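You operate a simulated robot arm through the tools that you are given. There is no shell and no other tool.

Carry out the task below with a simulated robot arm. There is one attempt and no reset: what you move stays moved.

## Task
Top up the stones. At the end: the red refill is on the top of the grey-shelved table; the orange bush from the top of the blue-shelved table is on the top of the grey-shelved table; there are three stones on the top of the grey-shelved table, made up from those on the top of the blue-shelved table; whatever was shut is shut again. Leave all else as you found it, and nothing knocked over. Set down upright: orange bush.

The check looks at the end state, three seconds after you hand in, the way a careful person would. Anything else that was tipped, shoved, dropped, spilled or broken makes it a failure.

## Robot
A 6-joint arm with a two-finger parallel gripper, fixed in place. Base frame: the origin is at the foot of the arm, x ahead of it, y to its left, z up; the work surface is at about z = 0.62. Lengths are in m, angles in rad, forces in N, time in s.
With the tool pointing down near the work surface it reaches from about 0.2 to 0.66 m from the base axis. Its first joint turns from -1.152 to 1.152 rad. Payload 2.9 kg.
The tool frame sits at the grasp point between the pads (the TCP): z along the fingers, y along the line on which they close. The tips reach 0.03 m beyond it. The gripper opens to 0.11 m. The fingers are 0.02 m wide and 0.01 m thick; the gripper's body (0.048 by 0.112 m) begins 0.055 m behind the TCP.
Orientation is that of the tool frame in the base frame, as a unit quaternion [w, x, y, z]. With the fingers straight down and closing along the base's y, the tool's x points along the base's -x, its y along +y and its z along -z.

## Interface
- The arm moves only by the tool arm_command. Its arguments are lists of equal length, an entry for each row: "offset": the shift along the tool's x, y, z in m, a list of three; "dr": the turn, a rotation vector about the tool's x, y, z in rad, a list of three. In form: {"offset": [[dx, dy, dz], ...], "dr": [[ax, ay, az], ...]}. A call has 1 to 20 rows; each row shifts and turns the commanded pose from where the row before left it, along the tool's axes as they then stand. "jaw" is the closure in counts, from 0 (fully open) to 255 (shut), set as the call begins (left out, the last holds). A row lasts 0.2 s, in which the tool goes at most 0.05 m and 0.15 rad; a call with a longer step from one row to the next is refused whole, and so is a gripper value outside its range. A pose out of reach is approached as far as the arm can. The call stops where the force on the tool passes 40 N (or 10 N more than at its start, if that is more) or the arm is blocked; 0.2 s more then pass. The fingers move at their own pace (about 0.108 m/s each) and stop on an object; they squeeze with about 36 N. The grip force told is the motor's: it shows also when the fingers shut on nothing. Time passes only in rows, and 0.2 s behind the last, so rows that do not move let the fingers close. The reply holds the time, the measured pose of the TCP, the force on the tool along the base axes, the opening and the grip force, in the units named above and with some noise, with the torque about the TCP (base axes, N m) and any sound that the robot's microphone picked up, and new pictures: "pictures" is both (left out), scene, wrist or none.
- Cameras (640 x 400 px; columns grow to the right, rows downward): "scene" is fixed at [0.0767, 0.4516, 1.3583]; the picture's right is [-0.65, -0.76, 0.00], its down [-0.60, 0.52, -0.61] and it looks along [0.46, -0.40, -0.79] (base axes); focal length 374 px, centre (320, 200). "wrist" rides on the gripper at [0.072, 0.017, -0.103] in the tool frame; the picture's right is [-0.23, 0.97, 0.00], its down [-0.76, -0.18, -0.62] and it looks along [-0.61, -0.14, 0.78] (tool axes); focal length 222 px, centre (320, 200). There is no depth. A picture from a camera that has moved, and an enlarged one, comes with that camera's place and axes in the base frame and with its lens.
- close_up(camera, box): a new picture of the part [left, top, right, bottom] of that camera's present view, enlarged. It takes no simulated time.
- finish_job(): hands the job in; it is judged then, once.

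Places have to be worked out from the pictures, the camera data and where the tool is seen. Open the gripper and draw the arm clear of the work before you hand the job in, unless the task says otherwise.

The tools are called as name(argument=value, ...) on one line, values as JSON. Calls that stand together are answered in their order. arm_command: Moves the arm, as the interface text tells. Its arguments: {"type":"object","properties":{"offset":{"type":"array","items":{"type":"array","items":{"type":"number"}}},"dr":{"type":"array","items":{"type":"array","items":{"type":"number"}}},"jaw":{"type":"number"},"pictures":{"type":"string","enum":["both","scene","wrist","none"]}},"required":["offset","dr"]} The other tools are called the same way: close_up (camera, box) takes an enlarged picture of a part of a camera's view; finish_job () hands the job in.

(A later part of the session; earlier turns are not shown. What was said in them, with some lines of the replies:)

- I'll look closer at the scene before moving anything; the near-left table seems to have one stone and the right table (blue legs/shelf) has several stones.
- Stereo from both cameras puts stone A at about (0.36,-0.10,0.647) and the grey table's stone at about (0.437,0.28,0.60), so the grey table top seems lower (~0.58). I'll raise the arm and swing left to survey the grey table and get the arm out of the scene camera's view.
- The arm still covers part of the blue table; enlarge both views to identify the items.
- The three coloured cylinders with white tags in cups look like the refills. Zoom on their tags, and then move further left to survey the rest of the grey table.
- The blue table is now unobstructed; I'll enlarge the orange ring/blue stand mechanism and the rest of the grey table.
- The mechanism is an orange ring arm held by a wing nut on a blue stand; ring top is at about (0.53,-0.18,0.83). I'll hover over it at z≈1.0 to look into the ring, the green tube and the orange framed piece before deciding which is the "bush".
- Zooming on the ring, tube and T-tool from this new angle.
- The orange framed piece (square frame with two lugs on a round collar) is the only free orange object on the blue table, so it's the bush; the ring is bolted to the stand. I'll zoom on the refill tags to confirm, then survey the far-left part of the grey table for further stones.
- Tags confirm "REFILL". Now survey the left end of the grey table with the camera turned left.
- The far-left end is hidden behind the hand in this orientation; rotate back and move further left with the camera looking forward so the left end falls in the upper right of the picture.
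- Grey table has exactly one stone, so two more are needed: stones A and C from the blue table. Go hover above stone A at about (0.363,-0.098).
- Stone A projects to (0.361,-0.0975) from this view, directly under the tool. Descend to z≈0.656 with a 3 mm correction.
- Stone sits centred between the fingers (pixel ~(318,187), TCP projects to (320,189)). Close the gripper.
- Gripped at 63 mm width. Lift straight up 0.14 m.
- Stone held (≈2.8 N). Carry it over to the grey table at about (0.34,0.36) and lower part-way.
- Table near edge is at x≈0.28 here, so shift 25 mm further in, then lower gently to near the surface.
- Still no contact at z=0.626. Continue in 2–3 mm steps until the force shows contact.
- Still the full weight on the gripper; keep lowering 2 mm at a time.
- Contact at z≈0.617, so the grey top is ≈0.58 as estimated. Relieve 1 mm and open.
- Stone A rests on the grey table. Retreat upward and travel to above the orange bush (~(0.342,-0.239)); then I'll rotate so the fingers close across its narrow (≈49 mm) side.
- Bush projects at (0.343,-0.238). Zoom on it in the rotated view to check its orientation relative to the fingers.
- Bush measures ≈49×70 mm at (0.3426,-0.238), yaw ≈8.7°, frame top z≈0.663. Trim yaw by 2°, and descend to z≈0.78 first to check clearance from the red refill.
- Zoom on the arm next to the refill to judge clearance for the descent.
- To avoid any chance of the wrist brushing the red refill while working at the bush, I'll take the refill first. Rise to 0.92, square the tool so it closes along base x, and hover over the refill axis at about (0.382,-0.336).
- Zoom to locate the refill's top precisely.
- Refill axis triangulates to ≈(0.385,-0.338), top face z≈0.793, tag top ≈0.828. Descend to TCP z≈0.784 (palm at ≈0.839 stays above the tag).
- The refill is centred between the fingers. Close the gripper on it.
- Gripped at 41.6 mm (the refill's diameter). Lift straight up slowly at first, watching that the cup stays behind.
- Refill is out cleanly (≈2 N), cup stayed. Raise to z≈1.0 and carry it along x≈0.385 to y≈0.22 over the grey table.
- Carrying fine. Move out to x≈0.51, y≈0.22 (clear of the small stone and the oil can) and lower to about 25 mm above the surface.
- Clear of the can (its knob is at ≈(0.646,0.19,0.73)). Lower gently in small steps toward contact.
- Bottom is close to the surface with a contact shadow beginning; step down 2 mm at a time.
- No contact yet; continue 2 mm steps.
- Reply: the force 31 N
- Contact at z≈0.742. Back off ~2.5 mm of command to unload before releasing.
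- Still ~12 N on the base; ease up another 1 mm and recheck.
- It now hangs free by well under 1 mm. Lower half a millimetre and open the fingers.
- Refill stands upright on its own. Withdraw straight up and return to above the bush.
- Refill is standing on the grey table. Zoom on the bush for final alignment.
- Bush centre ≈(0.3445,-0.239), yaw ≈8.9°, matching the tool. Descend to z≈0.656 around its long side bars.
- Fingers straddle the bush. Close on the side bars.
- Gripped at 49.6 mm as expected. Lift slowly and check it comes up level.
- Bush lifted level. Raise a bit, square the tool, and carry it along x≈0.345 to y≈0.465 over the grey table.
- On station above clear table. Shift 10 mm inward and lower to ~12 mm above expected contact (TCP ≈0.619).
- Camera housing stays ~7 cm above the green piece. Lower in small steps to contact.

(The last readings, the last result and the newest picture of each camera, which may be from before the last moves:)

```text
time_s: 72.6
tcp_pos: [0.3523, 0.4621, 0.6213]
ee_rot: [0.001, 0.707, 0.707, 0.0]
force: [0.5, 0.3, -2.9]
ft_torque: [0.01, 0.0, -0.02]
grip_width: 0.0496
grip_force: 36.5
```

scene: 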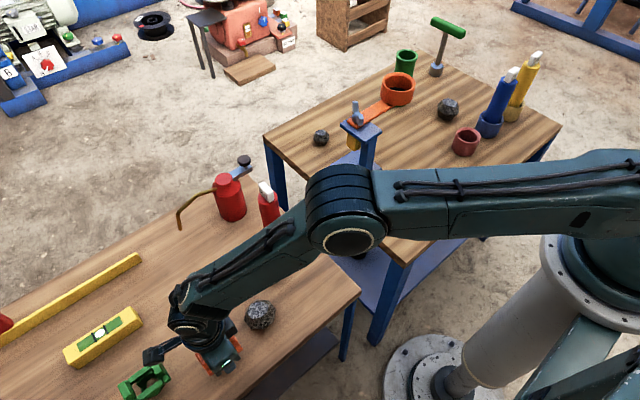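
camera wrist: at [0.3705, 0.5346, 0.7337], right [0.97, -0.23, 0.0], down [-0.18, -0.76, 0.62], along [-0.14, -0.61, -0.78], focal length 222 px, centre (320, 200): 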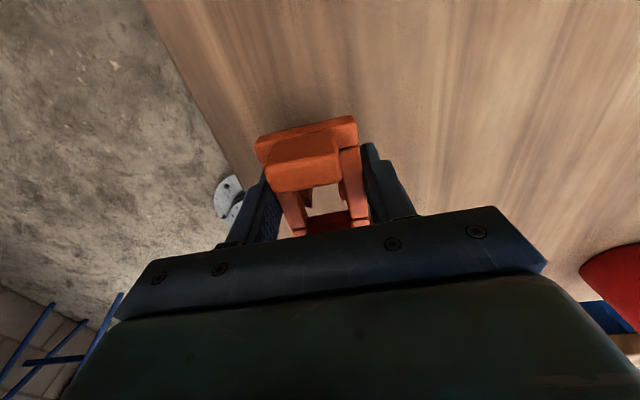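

No contact yet; another 1.5 mm twice.

arm_command(offset=[[0, 0, 0.0015], [0, 0, 0.0015], [0, 0, 0]], dr=[[0, 0, 0], [0, 0, 0], [0, 0, 0]], pictures="none")

```text
time_s: 73.4
tcp_pos: [0.3535, 0.4623, 0.6187]
ee_rot: [-0.001, 0.707, 0.707, -0.001]
force: [-2.1, -1.9, 1.9]
ft_torque: [-0.05, -0.02, -0.02]
grip_width: 0.0499
grip_force: 36.1
```

Light contact (~4.5 N support). Open the gripper here.

arm_command(offset=[[0, 0, 0], [0, 0, 0], [0, 0, 0], [0, 0, 0], [0, 0, 0]], dr=[[0, 0, 0], [0, 0, 0], [0, 0, 0], [0, 0, 0], [0, 0, 0]], jaw=0)

```text
time_s: 74.6
tcp_pos: [0.354, 0.4619, 0.6191]
ee_rot: [0.0, 0.707, 0.707, 0.0]
force: [-0.3, 0.5, 0.2]
ft_torque: [-0.02, 0.01, 0.0]
grip_width: 0.1101
grip_force: 0.0
camera wrist: at [0.3699, 0.5346, 0.7213], right [0.97, -0.23, 0.0], down [-0.18, -0.76, 0.62], along [-0.14, -0.61, -0.78], focal length 222 px, centre (320, 200)
```

scene: 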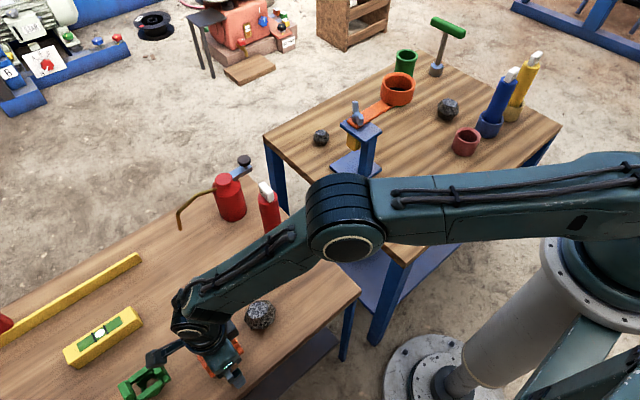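
wrist: 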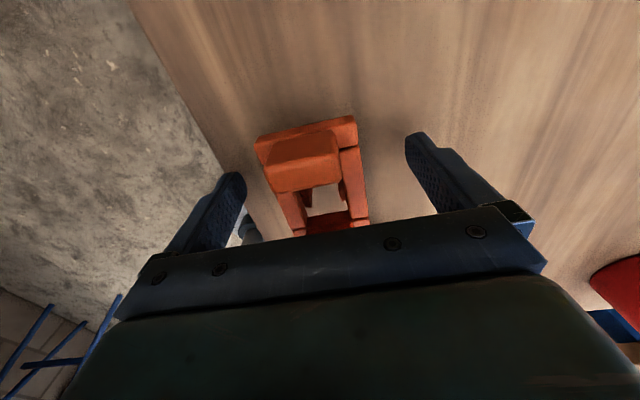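

Bush is released and standing. Withdraw upward and travel toward stone C.

arm_command(offset=[[0, 0, -0.02], [0, 0, -0.0445], [0, 0, -0.0445], [0, 0, -0.0445], [0, 0, -0.0445], [0, 0, -0.0445], [0, 0, -0.0445], [0, 0, -0.0445], [-0.0468, 0, 0], [-0.0468, 0, 0], [-0.0468, 0, 0], [-0.0468, 0, 0], [-0.0468, 0, 0], [-0.0468, 0, 0], [-0.0468, 0, 0], [-0.0468, 0, 0], [-0.0468, 0, 0], [-0.0468, 0, 0], [-0.0468, 0, 0], [-0.0468, 0, 0]], dr=[[0, 0, 0], [0, 0, 0], [0, 0, 0], [0, 0, 0], [0, 0, 0], [0, 0, 0], [0, 0, 0], [0, 0, 0], [0, 0, 0], [0, 0, 0], [0, 0, 0], [0, 0, 0], [0, 0, 0], [0, 0, 0], [0, 0, 0], [0, 0, 0], [0, 0, 0], [0, 0, 0], [0, 0, 0], [0, 0, 0]], pictures="scene")

close_up(camera="scene", box=[100, 240, 340, 400])

```text
time_s: 78.8
tcp_pos: [0.3566, -0.0985, 0.9518]
ee_rot: [0.0, 0.706, 0.708, 0.0]
force: [0.3, -0.1, 0.9]
ft_torque: [-0.02, 0.0, 0.01]
grip_width: 0.1101
grip_force: 0.0
```

scene: 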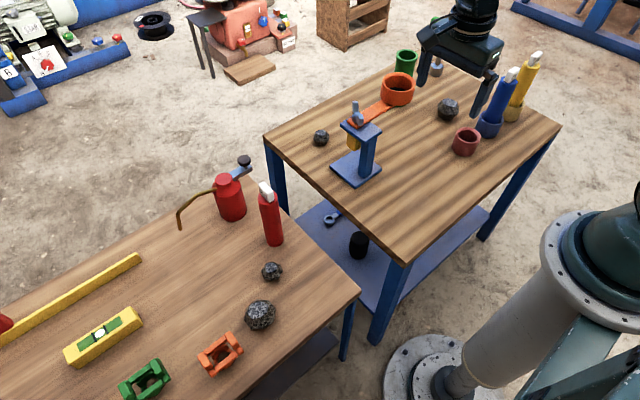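

```text
2.50 times, centred on (220, 320) of scene
camera zoom: at [0.0766, 0.4517, 1.3583], right [-0.65, -0.76, 0.0], down [-0.6, 0.52, -0.61], along [0.46, -0.4, -0.79], focal length 934 px, centre (570, -100)
```

zoom: 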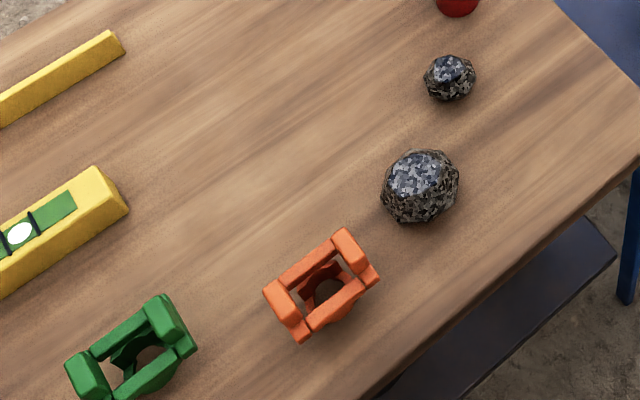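

Bush stands upright on the grey table. Now move over stone C at ≈(0.500,-0.421) and hover.

arm_command(offset=[[-0.0403, 0.018, 0], [-0.0403, 0.018, 0], [-0.0403, 0.018, 0], [-0.0403, 0.018, 0], [-0.0403, 0.018, 0], [-0.0403, 0.018, 0], [-0.0403, 0.018, 0], [-0.0403, 0.018, 0], [0, 0, 0.04], [0, 0, 0.04], [0, 0, 0]], dr=[[0, 0, 0], [0, 0, 0], [0, 0, 0], [0, 0, 0], [0, 0, 0], [0, 0, 0], [0, 0, 0], [0, 0, 0], [0, 0, 0], [0, 0, 0], [0, 0, 0]])

close_up(camera="wrist", box=[240, 60, 400, 200])

close_up(camera="scene", box=[380, 0, 560, 160])

```text
time_s: 81.2
tcp_pos: [0.4983, -0.4221, 0.8719]
ee_rot: [0.0, 0.706, 0.708, 0.0]
force: [0.3, 0.4, 0.0]
ft_torque: [0.02, -0.01, 0.03]
grip_width: 0.1099
grip_force: 0.1
camera wrist: at [0.5146, -0.3485, 0.9745], right [0.97, -0.23, 0.0], down [-0.18, -0.76, 0.62], along [-0.14, -0.61, -0.78], focal length 222 px, centre (320, 200)
```

scene: 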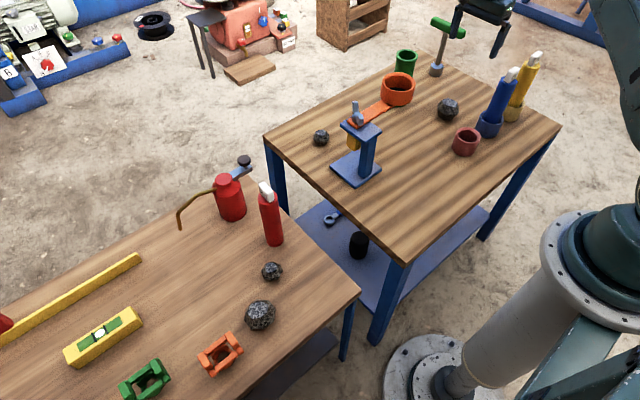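
wrist: 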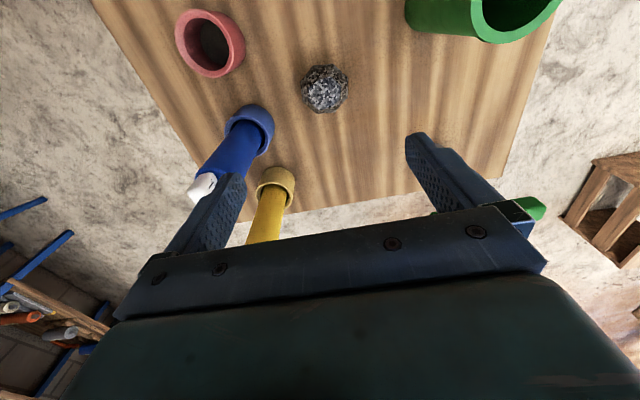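

```text
2.86 times, centred on (320, 130) of wrist
camera zoom: at [0.5146, -0.3485, 0.9745], right [0.97, -0.23, 0.0], down [-0.18, -0.76, 0.62], along [-0.14, -0.61, -0.78], focal length 635 px, centre (320, 400)
```

zoom: 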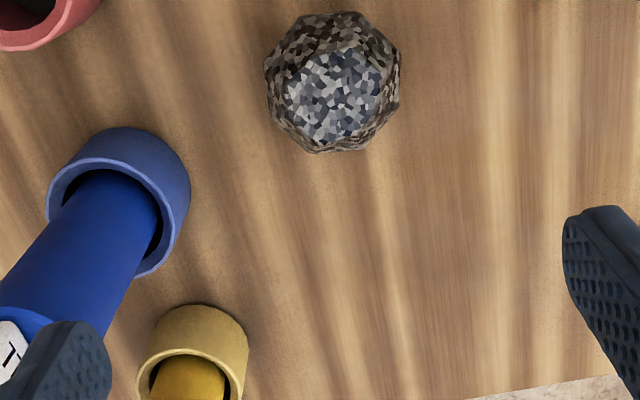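

```text
2.50 times, centred on (470, 80) of scene
camera zoom: at [0.0767, 0.4516, 1.3583], right [-0.65, -0.76, 0.0], down [-0.6, 0.52, -0.61], along [0.46, -0.4, -0.79], focal length 934 px, centre (-55, 500)
```

zoom: 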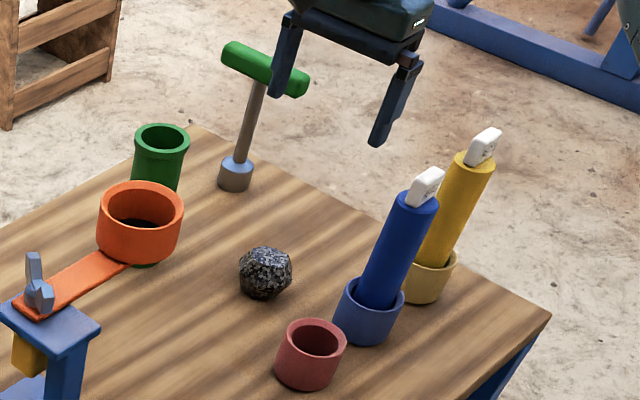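

Stone C ≈(0.504,-0.420). To keep fingers clear of the blue cup/refill I'll rotate so the closing line runs diagonally (tool y at −45°), then look again.

arm_command(offset=[[0, 0, 0], [0, 0, 0], [0, 0, 0], [0, 0, 0], [0, 0, 0], [0, 0, 0], [0.0045, 0.0018, 0.02], [0, 0, 0]], dr=[[0, 0, 0.1309], [0, 0, 0.1309], [0, 0, 0.1309], [0, 0, 0.1309], [0, 0, 0.1309], [0, 0, 0.1309], [0, 0, 0], [0, 0, 0]])

close_up(camera="wrist", box=[240, 40, 400, 200])

```text
time_s: 83.0
tcp_pos: [0.5029, -0.4199, 0.8492]
ee_rot: [0.0, 0.923, 0.384, 0.0]
force: [0.1, -0.6, 0.4]
ft_torque: [0.02, -0.03, 0.03]
grip_width: 0.1098
grip_force: 0.2
camera wrist: at [0.5663, -0.3794, 0.9529], right [0.53, -0.85, 0.0], down [-0.66, -0.41, 0.62], along [-0.53, -0.33, -0.78], focal length 222 px, centre (320, 200)
```

scene: 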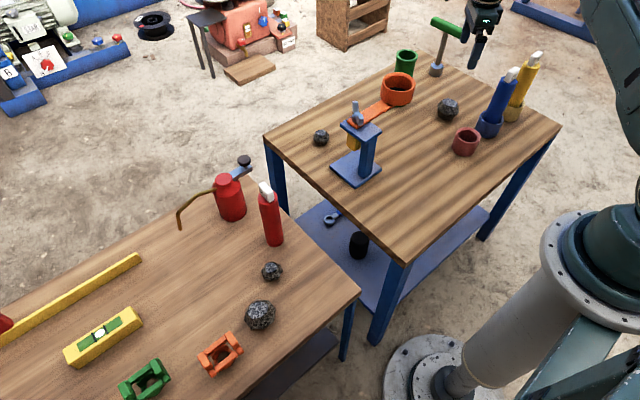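
wrist: 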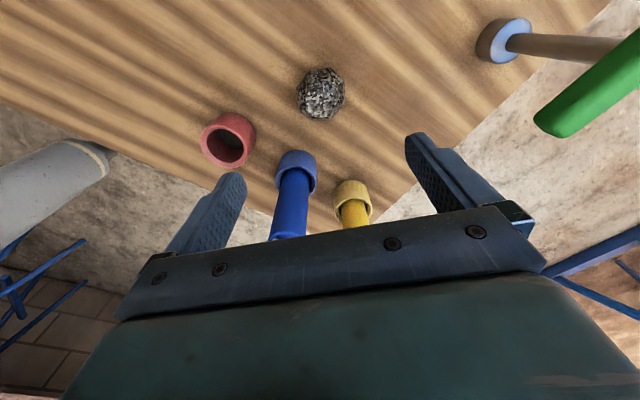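

```text
2.50 times, centred on (320, 120) of wrist
camera zoom: at [0.5663, -0.3794, 0.9529], right [0.53, -0.85, 0.0], down [-0.66, -0.41, 0.62], along [-0.53, -0.33, -0.78], focal length 555 px, centre (320, 400)
```

zoom: 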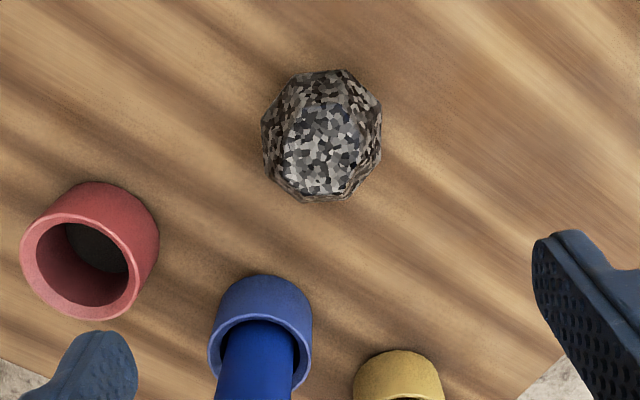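

Stone lies at (0.504,-0.419), under the TCP. Descend part-way and check clearance.

arm_command(offset=[[0, 0, 0.045], [0, 0, 0.045], [0, 0, 0.04], [0, 0, 0]], dr=[[0, 0, 0], [0, 0, 0], [0, 0, 0], [0, 0, 0]])

close_up(camera="scene", box=[400, 0, 580, 160])

```text
time_s: 84.0
tcp_pos: [0.5062, -0.4211, 0.7198]
ee_rot: [0.0, 0.924, 0.383, 0.0]
force: [0.0, 0.1, 0.2]
ft_torque: [0.02, -0.01, 0.04]
grip_width: 0.11
grip_force: 0.0
camera wrist: at [0.5674, -0.3806, 0.8221], right [0.53, -0.85, 0.0], down [-0.66, -0.41, 0.62], along [-0.53, -0.33, -0.78], focal length 222 px, centre (320, 200)
```

scene: 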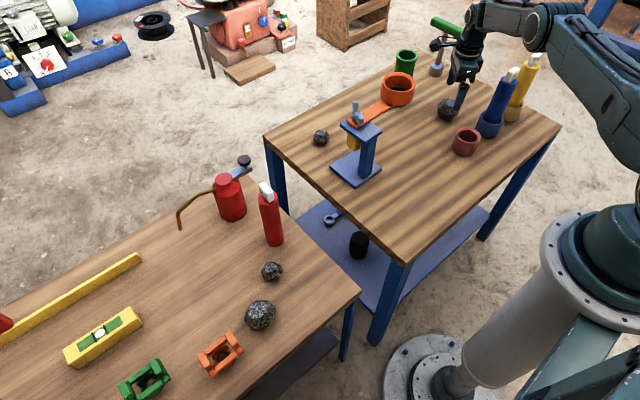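
wrist: 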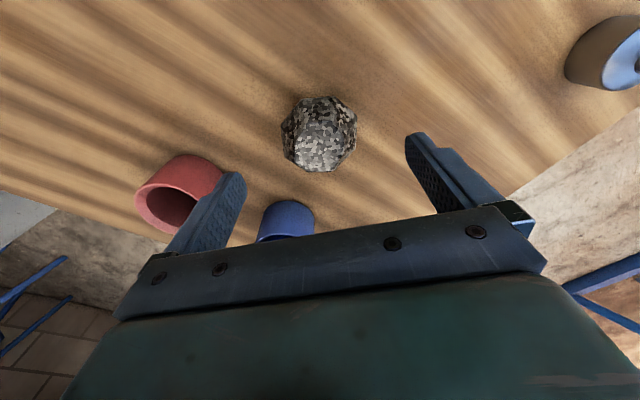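

```text
2.50 times, centred on (490, 80) of scene
camera zoom: at [0.0767, 0.4516, 1.3583], right [-0.65, -0.76, 0.0], down [-0.6, 0.52, -0.61], along [0.46, -0.4, -0.79], focal length 934 px, centre (-105, 500)
```

zoom: 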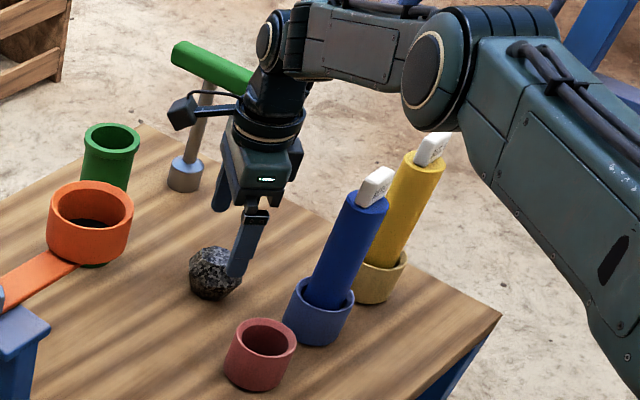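

Forearm estimated to pass above and to the side of the blue refill with margin, and the fingers are clear. Continue down gently to z≈0.656.

arm_command(offset=[[0, 0, 0.025], [0, 0, 0.02], [0, 0, 0.012], [0, 0, 0.006], [0, 0, 0]], dr=[[0, 0, 0], [0, 0, 0], [0, 0, 0], [0, 0, 0], [0, 0, 0]])

close_up(camera="scene", box=[400, 0, 580, 160])

```text
time_s: 85.2
tcp_pos: [0.5006, -0.4186, 0.6584]
ee_rot: [0.0, 0.923, 0.384, 0.0]
force: [-0.3, 0.4, 0.2]
ft_torque: [-0.01, 0.0, -0.05]
grip_width: 0.11
grip_force: 0.1
out of reach, approached as far as the arm can: row 3
camera wrist: at [0.5631, -0.3782, 0.7609], right [0.53, -0.85, 0.0], down [-0.66, -0.41, 0.62], along [-0.53, -0.33, -0.78], focal length 222 px, centre (320, 200)
```

scene: 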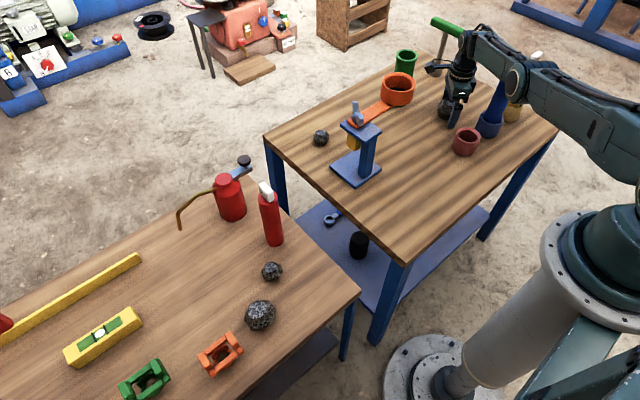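
wrist: 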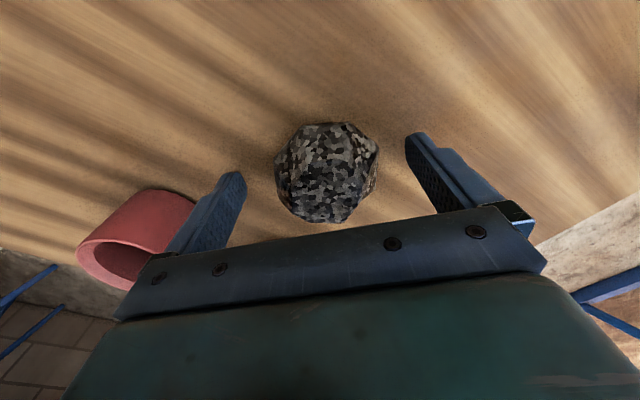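

```text
2.50 times, centred on (490, 80) of scene
camera zoom: at [0.0767, 0.4517, 1.3583], right [-0.65, -0.76, 0.0], down [-0.6, 0.52, -0.61], along [0.46, -0.4, -0.79], focal length 934 px, centre (-105, 500)
```

zoom: 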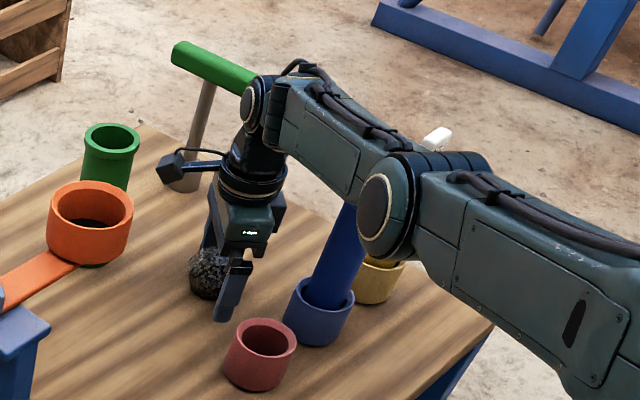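

The arm is at the edge of its reach at (0.5006,-0.4186,0.658); the stone centre is ~5 mm off but well within the 20 mm finger width, and the refills stand untouched. Close the gripper here.

arm_command(offset=[[0, 0, 0], [0, 0, 0], [0, 0, 0], [0, 0, 0], [0, 0, 0]], dr=[[0, 0, 0], [0, 0, 0], [0, 0, 0], [0, 0, 0], [0, 0, 0]], jaw=255)

```text
time_s: 86.4
tcp_pos: [0.5017, -0.4186, 0.6587]
ee_rot: [0.001, 0.924, 0.383, 0.001]
force: [-1.1, -1.2, 3.3]
ft_torque: [-0.14, -0.05, -0.02]
grip_width: 0.0639
grip_force: 35.8
camera wrist: at [0.5631, -0.3785, 0.7613], right [0.53, -0.85, 0.0], down [-0.66, -0.41, 0.62], along [-0.53, -0.33, -0.78], focal length 222 px, centre (320, 200)
```

scene: 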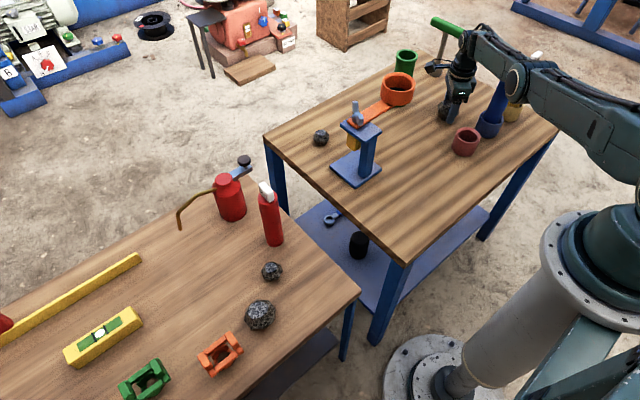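
wrist: 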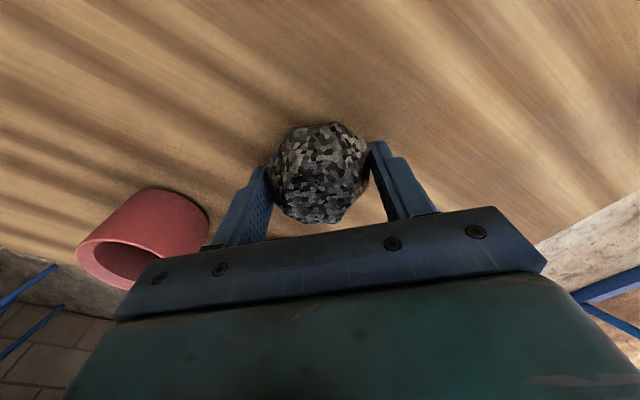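

Stone C gripped at 64 mm. Lift slowly straight up.

arm_command(offset=[[0, 0, -0.01], [0, 0, -0.02], [0, 0, -0.03], [0, 0, -0.04], [0, 0, -0.045], [0, 0, 0]], dr=[[0, 0, 0], [0, 0, 0], [0, 0, 0], [0, 0, 0], [0, 0, 0], [0, 0, 0]])

close_up(camera="scene", box=[380, 0, 580, 170])

```text
time_s: 87.8
tcp_pos: [0.5213, -0.4346, 0.7992]
ee_rot: [-0.002, 0.923, 0.384, -0.001]
force: [0.2, 1.5, -4.4]
ft_torque: [-0.05, 0.01, 0.0]
grip_width: 0.0619
grip_force: 36.3
out of reach, approached as far as the arm can: row 2, 3, 4, 5
camera wrist: at [0.5834, -0.3939, 0.9007], right [0.53, -0.85, 0.0], down [-0.66, -0.42, 0.62], along [-0.53, -0.33, -0.78], focal length 222 px, centre (320, 200)
```

scene: 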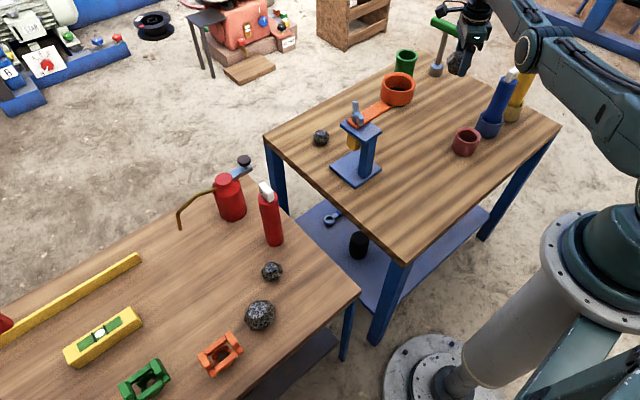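
wrist: 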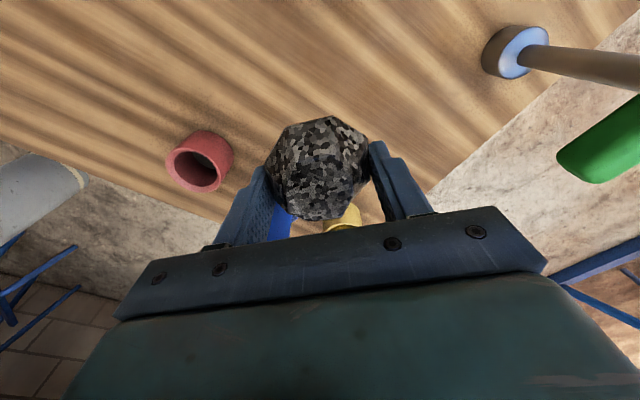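

```text
2.35 times, centred on (480, 85) of scene
camera zoom: at [0.0767, 0.4516, 1.3583], right [-0.65, -0.76, 0.0], down [-0.6, 0.52, -0.61], along [0.46, -0.4, -0.79], focal length 880 px, centre (-56, 471)
```

zoom: 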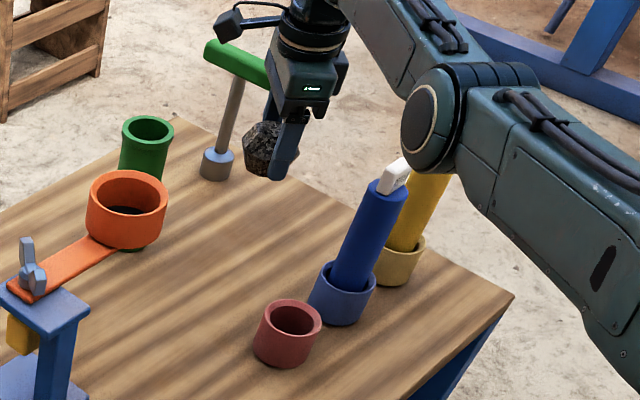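

Stone C is held (~4 N) and everything else is undisturbed; the tool drifted slightly outward at the reach limit. Move inward (+y, −x, over the empty area) while rising to z≈0.97.

arm_command(offset=[[0.0177, -0.0389, -0.02], [0.0177, -0.0389, -0.02], [0, 0, -0.045], [0, 0, -0.045], [0, 0, -0.045], [0, 0, 0]], dr=[[0, 0, 0], [0, 0, 0], [0, 0, 0], [0, 0, 0], [0, 0, 0], [0, 0, 0]])

```text
time_s: 89.2
tcp_pos: [0.4893, -0.3545, 0.9747]
ee_rot: [0.0, 0.924, 0.383, 0.0]
force: [0.7, 0.1, -3.5]
ft_torque: [-0.01, 0.01, -0.02]
grip_width: 0.0608
grip_force: 36.0
out of reach, approached as far as the arm can: row 1
camera wrist: at [0.5524, -0.3128, 1.077], right [0.53, -0.85, 0.0], down [-0.66, -0.41, 0.62], along [-0.53, -0.33, -0.78], focal length 222 px, centre (320, 200)
```

scene: 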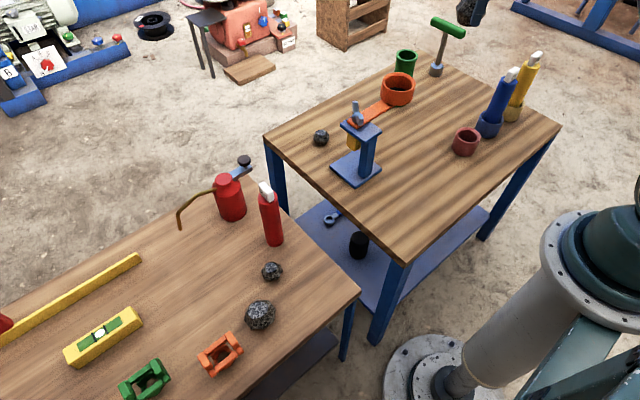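
wrist: 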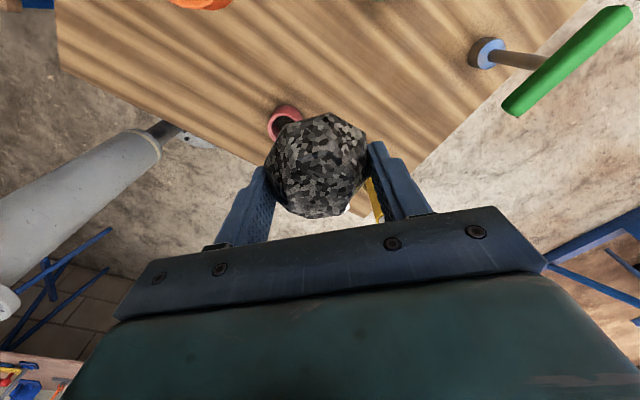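

Grip width has crept from 63.9 to 60.8 mm; zoom in to check whether the stone is slipping before the traverse.

close_up(camera="wrist", box=[220, 90, 440, 240])

arm_command(offset=[[0, 0, 0], [0, 0, 0]], dr=[[0, 0, 0], [0, 0, 0]], pictures="none")

```text
2.67 times, centred on (330, 165) of wrist
camera zoom: at [0.5524, -0.3128, 1.077], right [0.53, -0.85, 0.0], down [-0.66, -0.41, 0.62], along [-0.53, -0.33, -0.78], focal length 592 px, centre (293, 293)
```

zoom: 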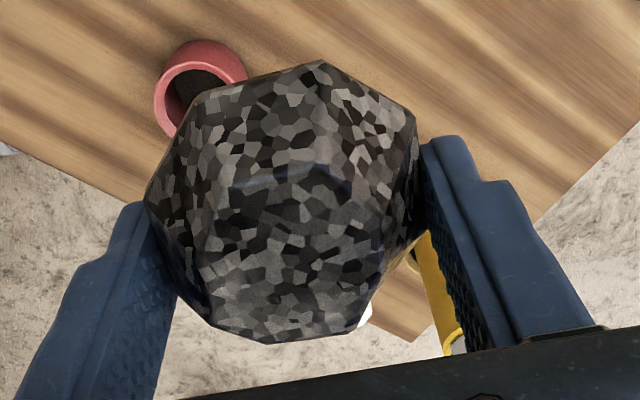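

```text
time_s: 89.8
tcp_pos: [0.4895, -0.3535, 0.973]
ee_rot: [0.0, 0.924, 0.383, 0.0]
force: [-0.9, 0.5, -3.7]
ft_torque: [0.01, 0.03, -0.03]
grip_width: 0.0608
grip_force: 35.9
```

Stable at 60.8 mm now. Move slowly toward (0.38,-0.15), monitoring the grip.

arm_command(offset=[[0.008, -0.0274, 0], [0.008, -0.0274, 0], [0.008, -0.0274, 0], [0.008, -0.0274, 0], [0.008, -0.0274, 0], [0.008, -0.0274, 0], [0.008, -0.0274, 0], [0.008, -0.0274, 0], [0, 0, 0]], dr=[[0, 0, 0], [0, 0, 0], [0, 0, 0], [0, 0, 0], [0, 0, 0], [0, 0, 0], [0, 0, 0], [0, 0, 0], [0, 0, 0]], pictures="wrist")

close_up(camera="wrist", box=[220, 90, 440, 240])

```text
time_s: 91.8
tcp_pos: [0.3805, -0.1541, 0.9736]
ee_rot: [0.0, 0.924, 0.383, 0.0]
force: [0.4, 0.0, -3.7]
ft_torque: [-0.02, 0.0, 0.03]
grip_width: 0.0609
grip_force: 36.0
camera wrist: at [0.4428, -0.1145, 1.0762], right [0.53, -0.85, 0.0], down [-0.66, -0.41, 0.62], along [-0.53, -0.33, -0.78], focal length 222 px, centre (320, 200)
```

wrist: 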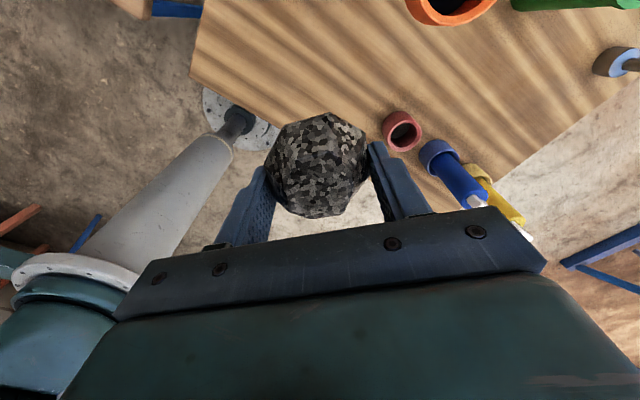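

```text
2.67 times, centred on (330, 165) of wrist
camera zoom: at [0.4428, -0.1145, 1.0762], right [0.53, -0.85, 0.0], down [-0.66, -0.41, 0.62], along [-0.53, -0.33, -0.78], focal length 592 px, centre (293, 293)
```

zoom: 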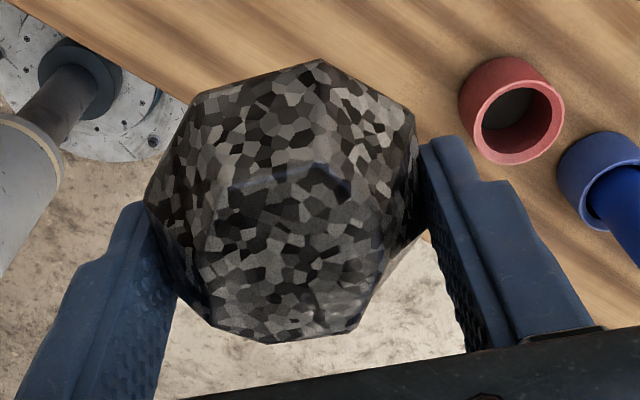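

Grip is steady. Rotate back to yaw 0 and traverse to above the grey table at y≈0.385.

arm_command(offset=[[0, 0, 0], [0, 0, 0], [0, 0, 0], [0, 0, 0], [0, 0, 0], [0, 0, 0], [0.0385, 0, 0], [0.0385, 0, 0], [0.0385, 0, 0], [0.0385, 0, 0], [0.0385, 0, 0], [0.0385, 0, 0], [0.0385, 0, 0], [0.0385, 0, 0], [0.0385, 0, 0], [0.0385, 0, 0], [0.0385, 0, 0], [0.0385, 0, 0], [0.0385, 0, 0], [0.0385, 0, 0]], dr=[[0, 0, -0.1309], [0, 0, -0.1309], [0, 0, -0.1309], [0, 0, -0.1309], [0, 0, -0.1309], [0, 0, -0.1309], [0, 0, 0], [0, 0, 0], [0, 0, 0], [0, 0, 0], [0, 0, 0], [0, 0, 0], [0, 0, 0], [0, 0, 0], [0, 0, 0], [0, 0, 0], [0, 0, 0], [0, 0, 0], [0, 0, 0], [0, 0, 0]])

```text
time_s: 96.0
tcp_pos: [0.3787, 0.3855, 0.9741]
ee_rot: [-0.001, 0.708, 0.707, -0.001]
force: [0.0, 0.4, -3.5]
ft_torque: [-0.06, 0.0, -0.02]
grip_width: 0.0607
grip_force: 36.6
camera wrist: at [0.3954, 0.4586, 1.0768], right [0.97, -0.23, 0.0], down [-0.18, -0.76, 0.62], along [-0.14, -0.61, -0.78], focal length 222 px, centre (320, 200)
```

scene: 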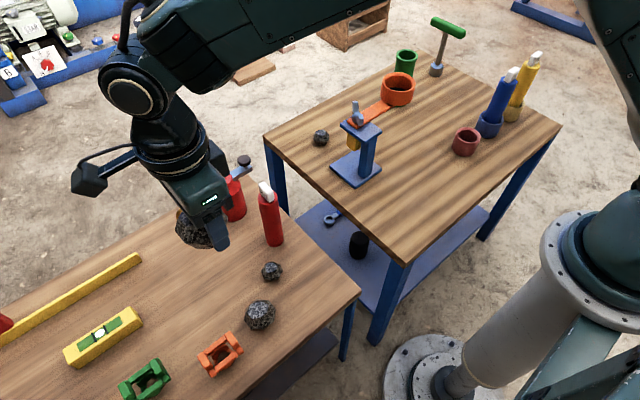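
wrist: 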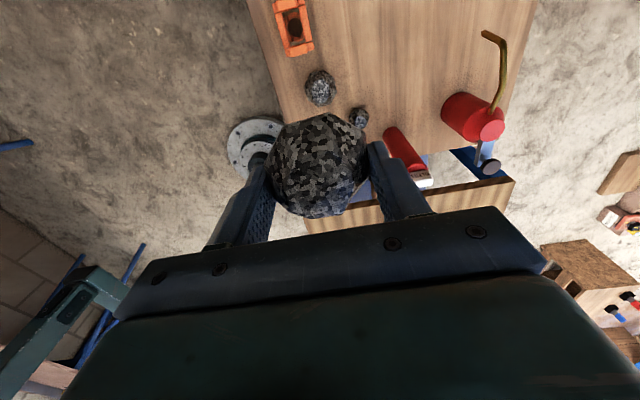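

Traverse fine (60.7 mm grip). Move out to x≈0.485 and lower to z≈0.66.

arm_command(offset=[[0, 0.0353, 0], [0, 0.0353, 0], [0, 0.0353, 0], [0, 0, 0.045], [0, 0, 0.045], [0, 0, 0.045], [0, 0, 0.045], [0, 0, 0.045], [0, 0, 0.045], [0, 0, 0.04], [0, 0, 0]], dr=[[0, 0, 0], [0, 0, 0], [0, 0, 0], [0, 0, 0], [0, 0, 0], [0, 0, 0], [0, 0, 0], [0, 0, 0], [0, 0, 0], [0, 0, 0], [0, 0, 0]])

close_up(camera="scene", box=[140, 160, 340, 340])

```text
time_s: 98.4
tcp_pos: [0.4849, 0.3848, 0.6646]
ee_rot: [0.0, 0.706, 0.708, 0.0]
force: [0.5, 0.0, -3.7]
ft_torque: [-0.03, -0.01, -0.01]
grip_width: 0.0607
grip_force: 35.5
camera wrist: at [0.5012, 0.4579, 0.767], right [0.97, -0.23, 0.0], down [-0.18, -0.76, 0.62], along [-0.14, -0.61, -0.78], focal length 222 px, centre (320, 200)
```

scene: 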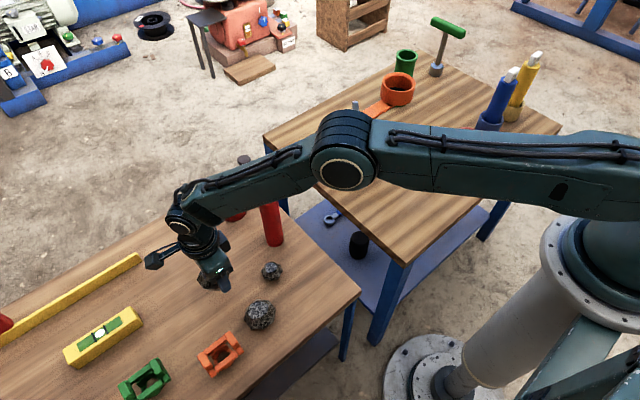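
wrist: 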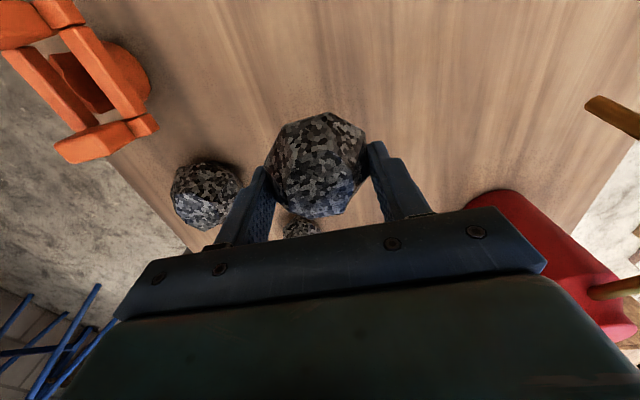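

```text
2.22 times, centred on (240, 250) of scene
camera zoom: at [0.0767, 0.4517, 1.3583], right [-0.65, -0.76, 0.0], down [-0.6, 0.52, -0.61], along [0.46, -0.4, -0.79], focal length 831 px, centre (498, 89)
```

zoom: 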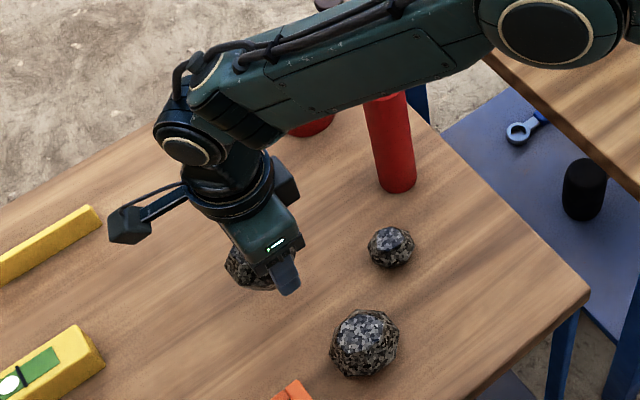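

All clear around. Lower in small steps to find contact.

arm_command(offset=[[0, 0, 0.012], [0, 0, 0.008], [0, 0, 0.005], [0, 0, 0.003], [0, 0, 0]], dr=[[0, 0, 0], [0, 0, 0], [0, 0, 0], [0, 0, 0], [0, 0, 0]], pictures="wrist")

```text
time_s: 99.6
tcp_pos: [0.4851, 0.3847, 0.6359]
ee_rot: [0.0, 0.707, 0.707, 0.0]
force: [0.1, 0.3, -2.9]
ft_torque: [-0.04, 0.01, -0.02]
grip_width: 0.0605
grip_force: 36.3
camera wrist: at [0.5019, 0.4583, 0.7385], right [0.97, -0.23, 0.0], down [-0.18, -0.76, 0.62], along [-0.14, -0.61, -0.78], focal length 222 px, centre (320, 200)
```

wrist: 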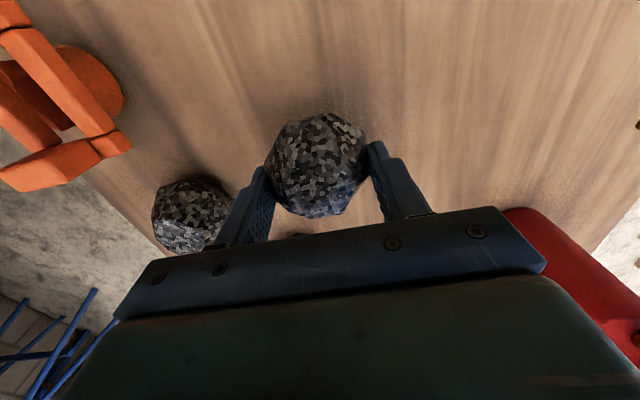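

No contact yet at z=0.636; continue with 2 mm steps.

arm_command(offset=[[0, 0, 0.002], [0, 0, 0.002], [0, 0, 0.002], [0, 0, 0]], dr=[[0, 0, 0], [0, 0, 0], [0, 0, 0], [0, 0, 0]], pictures="none")

```text
time_s: 100.6
tcp_pos: [0.4853, 0.3844, 0.6298]
ee_rot: [0.001, 0.707, 0.707, 0.0]
force: [-0.5, 0.4, -3.4]
ft_torque: [-0.04, -0.04, 0.01]
grip_width: 0.0607
grip_force: 35.7
```

Still hanging free; two more 2 mm steps.

arm_command(offset=[[0, 0, 0.002], [0, 0, 0.002], [0, 0, 0]], dr=[[0, 0, 0], [0, 0, 0], [0, 0, 0]], pictures="none")

```text
time_s: 101.4
tcp_pos: [0.4852, 0.3849, 0.6256]
ee_rot: [0.0, 0.706, 0.708, 0.0]
force: [-0.1, 0.1, -3.5]
ft_torque: [-0.03, 0.04, 0.01]
grip_width: 0.0605
grip_force: 35.5
```

Continue down 1.5–2 mm at a time.

arm_command(offset=[[0, 0, 0.002], [0, 0, 0.0015], [0, 0, 0]], dr=[[0, 0, 0], [0, 0, 0], [0, 0, 0]], pictures="none")

```text
time_s: 102.2
tcp_pos: [0.4853, 0.3839, 0.6231]
ee_rot: [0.0, 0.706, 0.708, -0.001]
force: [-0.3, -0.6, -2.4]
ft_torque: [-0.03, -0.01, -0.01]
grip_width: 0.0605
grip_force: 36.2
```

arm_command(offset=[[0, 0, 0.0015], [0, 0, 0.0015], [0, 0, 0]], dr=[[0, 0, 0], [0, 0, 0], [0, 0, 0]], pictures="wrist")

```text
time_s: 103.0
tcp_pos: [0.4857, 0.3856, 0.6224]
ee_rot: [0.001, 0.707, 0.707, 0.002]
force: [-5.6, -6.9, 20.9]
ft_torque: [0.11, -0.28, -0.04]
grip_width: 0.0606
grip_force: 36.2
camera wrist: at [0.5024, 0.4587, 0.7245], right [0.97, -0.23, 0.0], down [-0.18, -0.76, 0.62], along [-0.14, -0.61, -0.78], focal length 222 px, centre (320, 200)
```

wrist: 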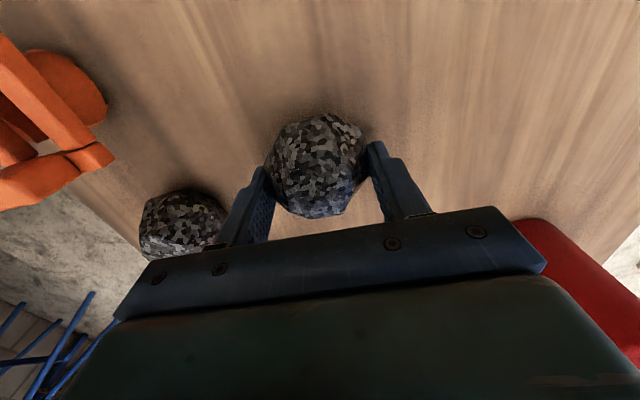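

Contact at z≈0.622 (the last step before this showed load coming on). Ease up ~1.2 mm, then open only partially (≈85 mm) to stay clear of stone A.

arm_command(offset=[[0, 0, -0.0012], [0, 0, 0]], dr=[[0, 0, 0], [0, 0, 0]], pictures="none")

arm_command(offset=[[0, 0, 0], [0, 0, 0], [0, 0, 0], [0, 0, 0]], dr=[[0, 0, 0], [0, 0, 0], [0, 0, 0], [0, 0, 0]], jaw=55)

```text
time_s: 103.6
tcp_pos: [0.4852, 0.3864, 0.622]
ee_rot: [0.0, 0.706, 0.708, 0.003]
force: [4.1, 2.2, 11.9]
ft_torque: [0.3, -0.49, -0.02]
grip_width: 0.0606
grip_force: 35.9
```

```text
time_s: 104.6
tcp_pos: [0.4854, 0.3837, 0.6194]
ee_rot: [0.0, 0.707, 0.707, 0.0]
force: [0.3, 0.4, -1.1]
ft_torque: [-0.01, 0.0, -0.01]
grip_width: 0.0863
grip_force: 0.0
camera wrist: at [0.5015, 0.458, 0.7231], right [0.97, -0.23, 0.0], down [-0.18, -0.76, 0.62], along [-0.14, -0.61, -0.78], focal length 222 px, centre (320, 200)
```

scene: 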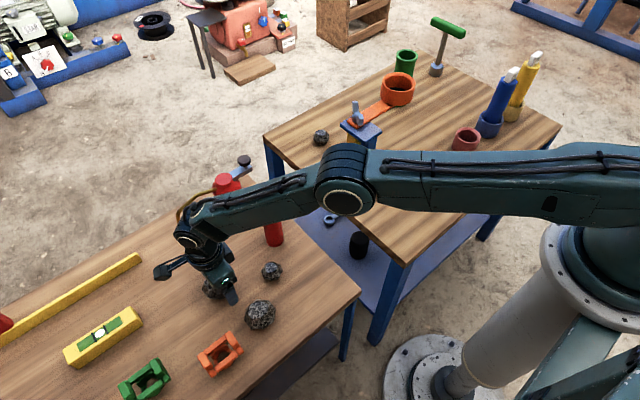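
wrist: 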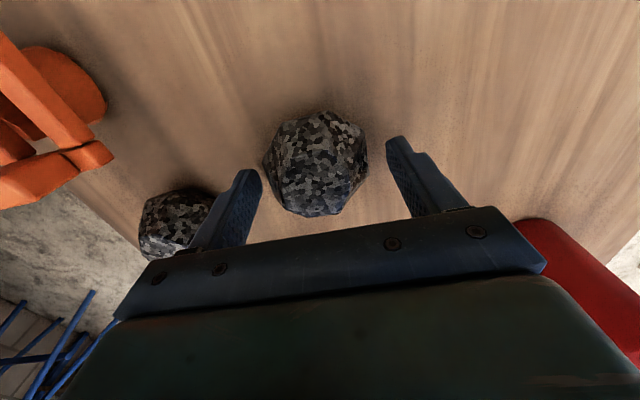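

Stone rests free between the fingers. Withdraw straight up slowly, then clear.

arm_command(offset=[[0, 0, -0.01], [0, 0, -0.02], [0, 0, -0.03], [0, 0, -0.045], [0, 0, -0.045], [0, 0, -0.045], [0, 0, -0.045], [0, 0, -0.045], [0, 0, -0.045], [0, 0, 0]], dr=[[0, 0, 0], [0, 0, 0], [0, 0, 0], [0, 0, 0], [0, 0, 0], [0, 0, 0], [0, 0, 0], [0, 0, 0], [0, 0, 0], [0, 0, 0]])

```text
time_s: 106.8
tcp_pos: [0.4847, 0.384, 0.9489]
ee_rot: [0.001, 0.706, 0.708, -0.001]
force: [-0.4, 0.5, 0.1]
ft_torque: [0.01, 0.01, -0.01]
grip_width: 0.0862
grip_force: 0.0
camera wrist: at [0.5013, 0.4568, 1.0524], right [0.97, -0.23, 0.0], down [-0.18, -0.76, 0.62], along [-0.14, -0.61, -0.78], focal length 222 px, centre (320, 200)
```

scene: 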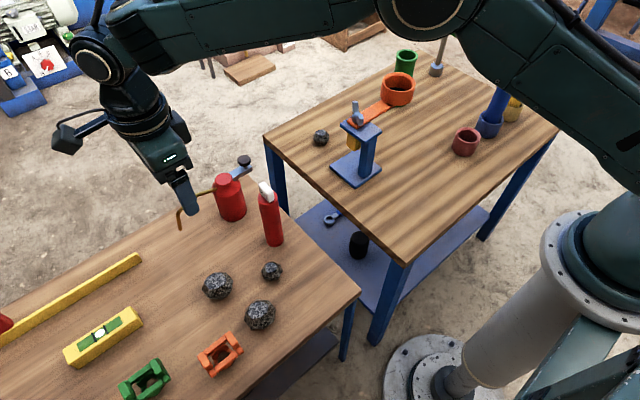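
wrist: 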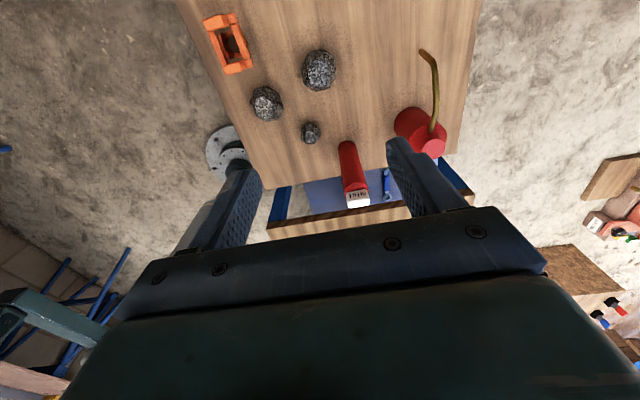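

Three stones are on the grey table, plus refill and bush. Open fully and draw the arm back to a clear pose for a final check.

arm_command(offset=[[-0.0375, -0.0175, -0.005], [-0.0375, -0.0175, -0.005], [-0.0375, -0.0175, -0.005], [-0.0375, -0.0175, -0.005], [-0.0375, -0.0175, -0.005], [-0.0375, -0.0175, -0.005], [-0.0375, -0.0175, -0.005], [-0.0375, -0.0175, -0.005], [-0.0375, -0.0175, -0.005], [-0.0375, 0, -0.005], [-0.0375, 0, 0], [0, 0, 0]], dr=[[0, 0, 0], [0, 0, 0], [0, 0, 0], [0, 0, 0], [0, 0, 0], [0, 0, 0], [0, 0, 0], [0, 0, 0], [0, 0, 0], [0, 0, 0], [0, 0, 0], [0, 0, 0]], jaw=0)

close_up(camera="scene", box=[100, 140, 380, 400])

close_up(camera="scene", box=[260, 20, 580, 240])

```text
time_s: 109.4
tcp_pos: [0.3267, -0.0289, 0.9987]
ee_rot: [0.0, 0.706, 0.708, 0.0]
force: [-0.4, 0.7, 0.0]
ft_torque: [-0.02, 0.01, 0.01]
grip_width: 0.1099
grip_force: 0.1
camera wrist: at [0.343, 0.0446, 1.1019], right [0.97, -0.23, 0.0], down [-0.18, -0.76, 0.62], along [-0.14, -0.61, -0.78], focal length 222 px, centre (320, 200)
```

scene: 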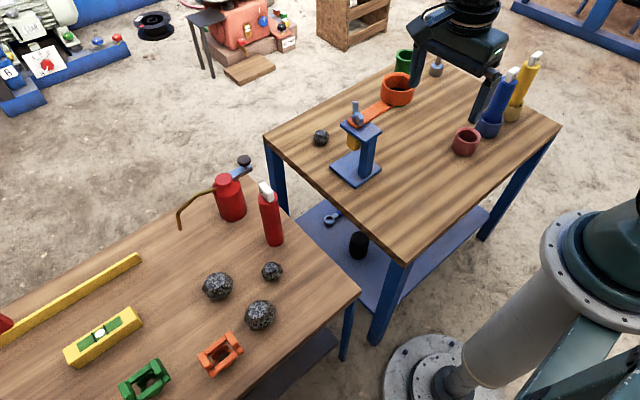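
wrist: 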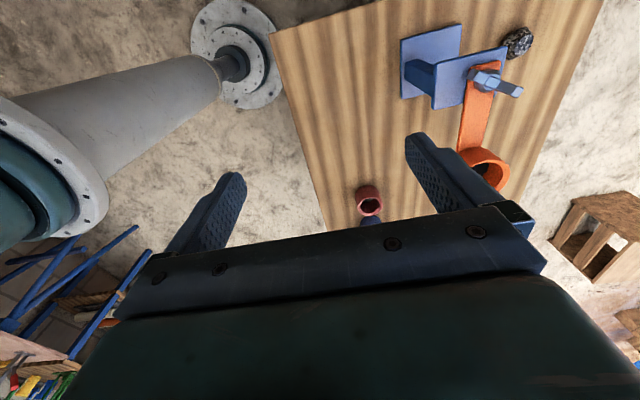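

```text
1.54 times, centred on (240, 270) of scene
camera zoom: at [0.0767, 0.4516, 1.3583], right [-0.65, -0.76, 0.0], down [-0.6, 0.52, -0.61], along [0.46, -0.4, -0.79], focal length 575 px, centre (443, 92)
```

zoom: 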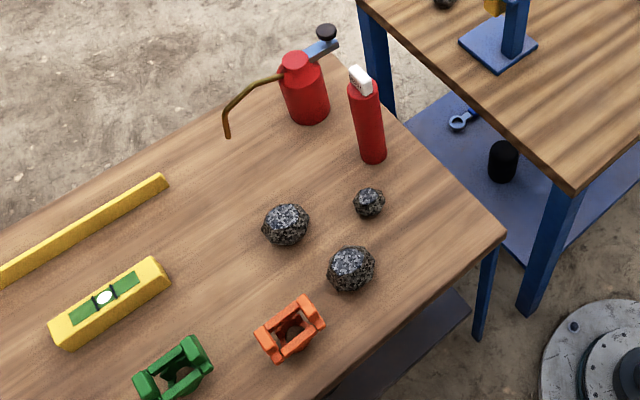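

```text
1.82 times, centred on (420, 130) of scene
camera zoom: at [0.0767, 0.4516, 1.3583], right [-0.65, -0.76, 0.0], down [-0.6, 0.52, -0.61], along [0.46, -0.4, -0.79], focal length 680 px, centre (138, 327)
```

zoom: 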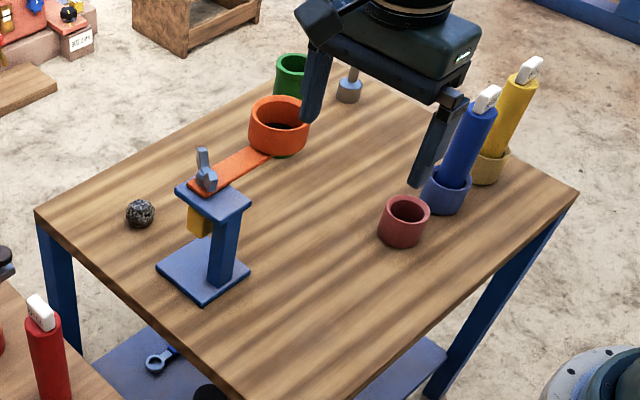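

Final pictures show three stones, the red refill (standing) and the orange bush (upright) on the grey-shelved table. Everything else is as it was, nothing shut was opened, and the gripper is open and high clear of the work. Handing in.

finish_job()

```text
The job is handed in.
```

I've handed the job in, and in the last pictures everything looks as the task asked. No verdict came back, so I don't know how it was judged.

- **Red refill:** it stands upright on the grey-shelved table, lifted out of its cup. The empty cup stayed where it was.
- **Orange bush:** it is upright on the grey-shelved table, the same way up as I found it. I took "bush" to mean the loose orange piece with a square frame on a round collar. The only other orange item I saw on that tabletop is the ring arm, which is held to the blue stand by a wing nut.
- **Stones:** the grey-shelved table had one, and I moved two over from the blue-shelved table to make three. The third stone on the blue-shelved table stays there.
- **Anything shut:** I opened nothing, and I saw nothing shut that needed opening.

One stone was at the very edge of the arm's reach and slipped slightly in the grip as it was lifted. It held steady after that and was set down without dropping. I saw nothing else tipped or moved. The gripper is open and the arm is raised clear of both tables.
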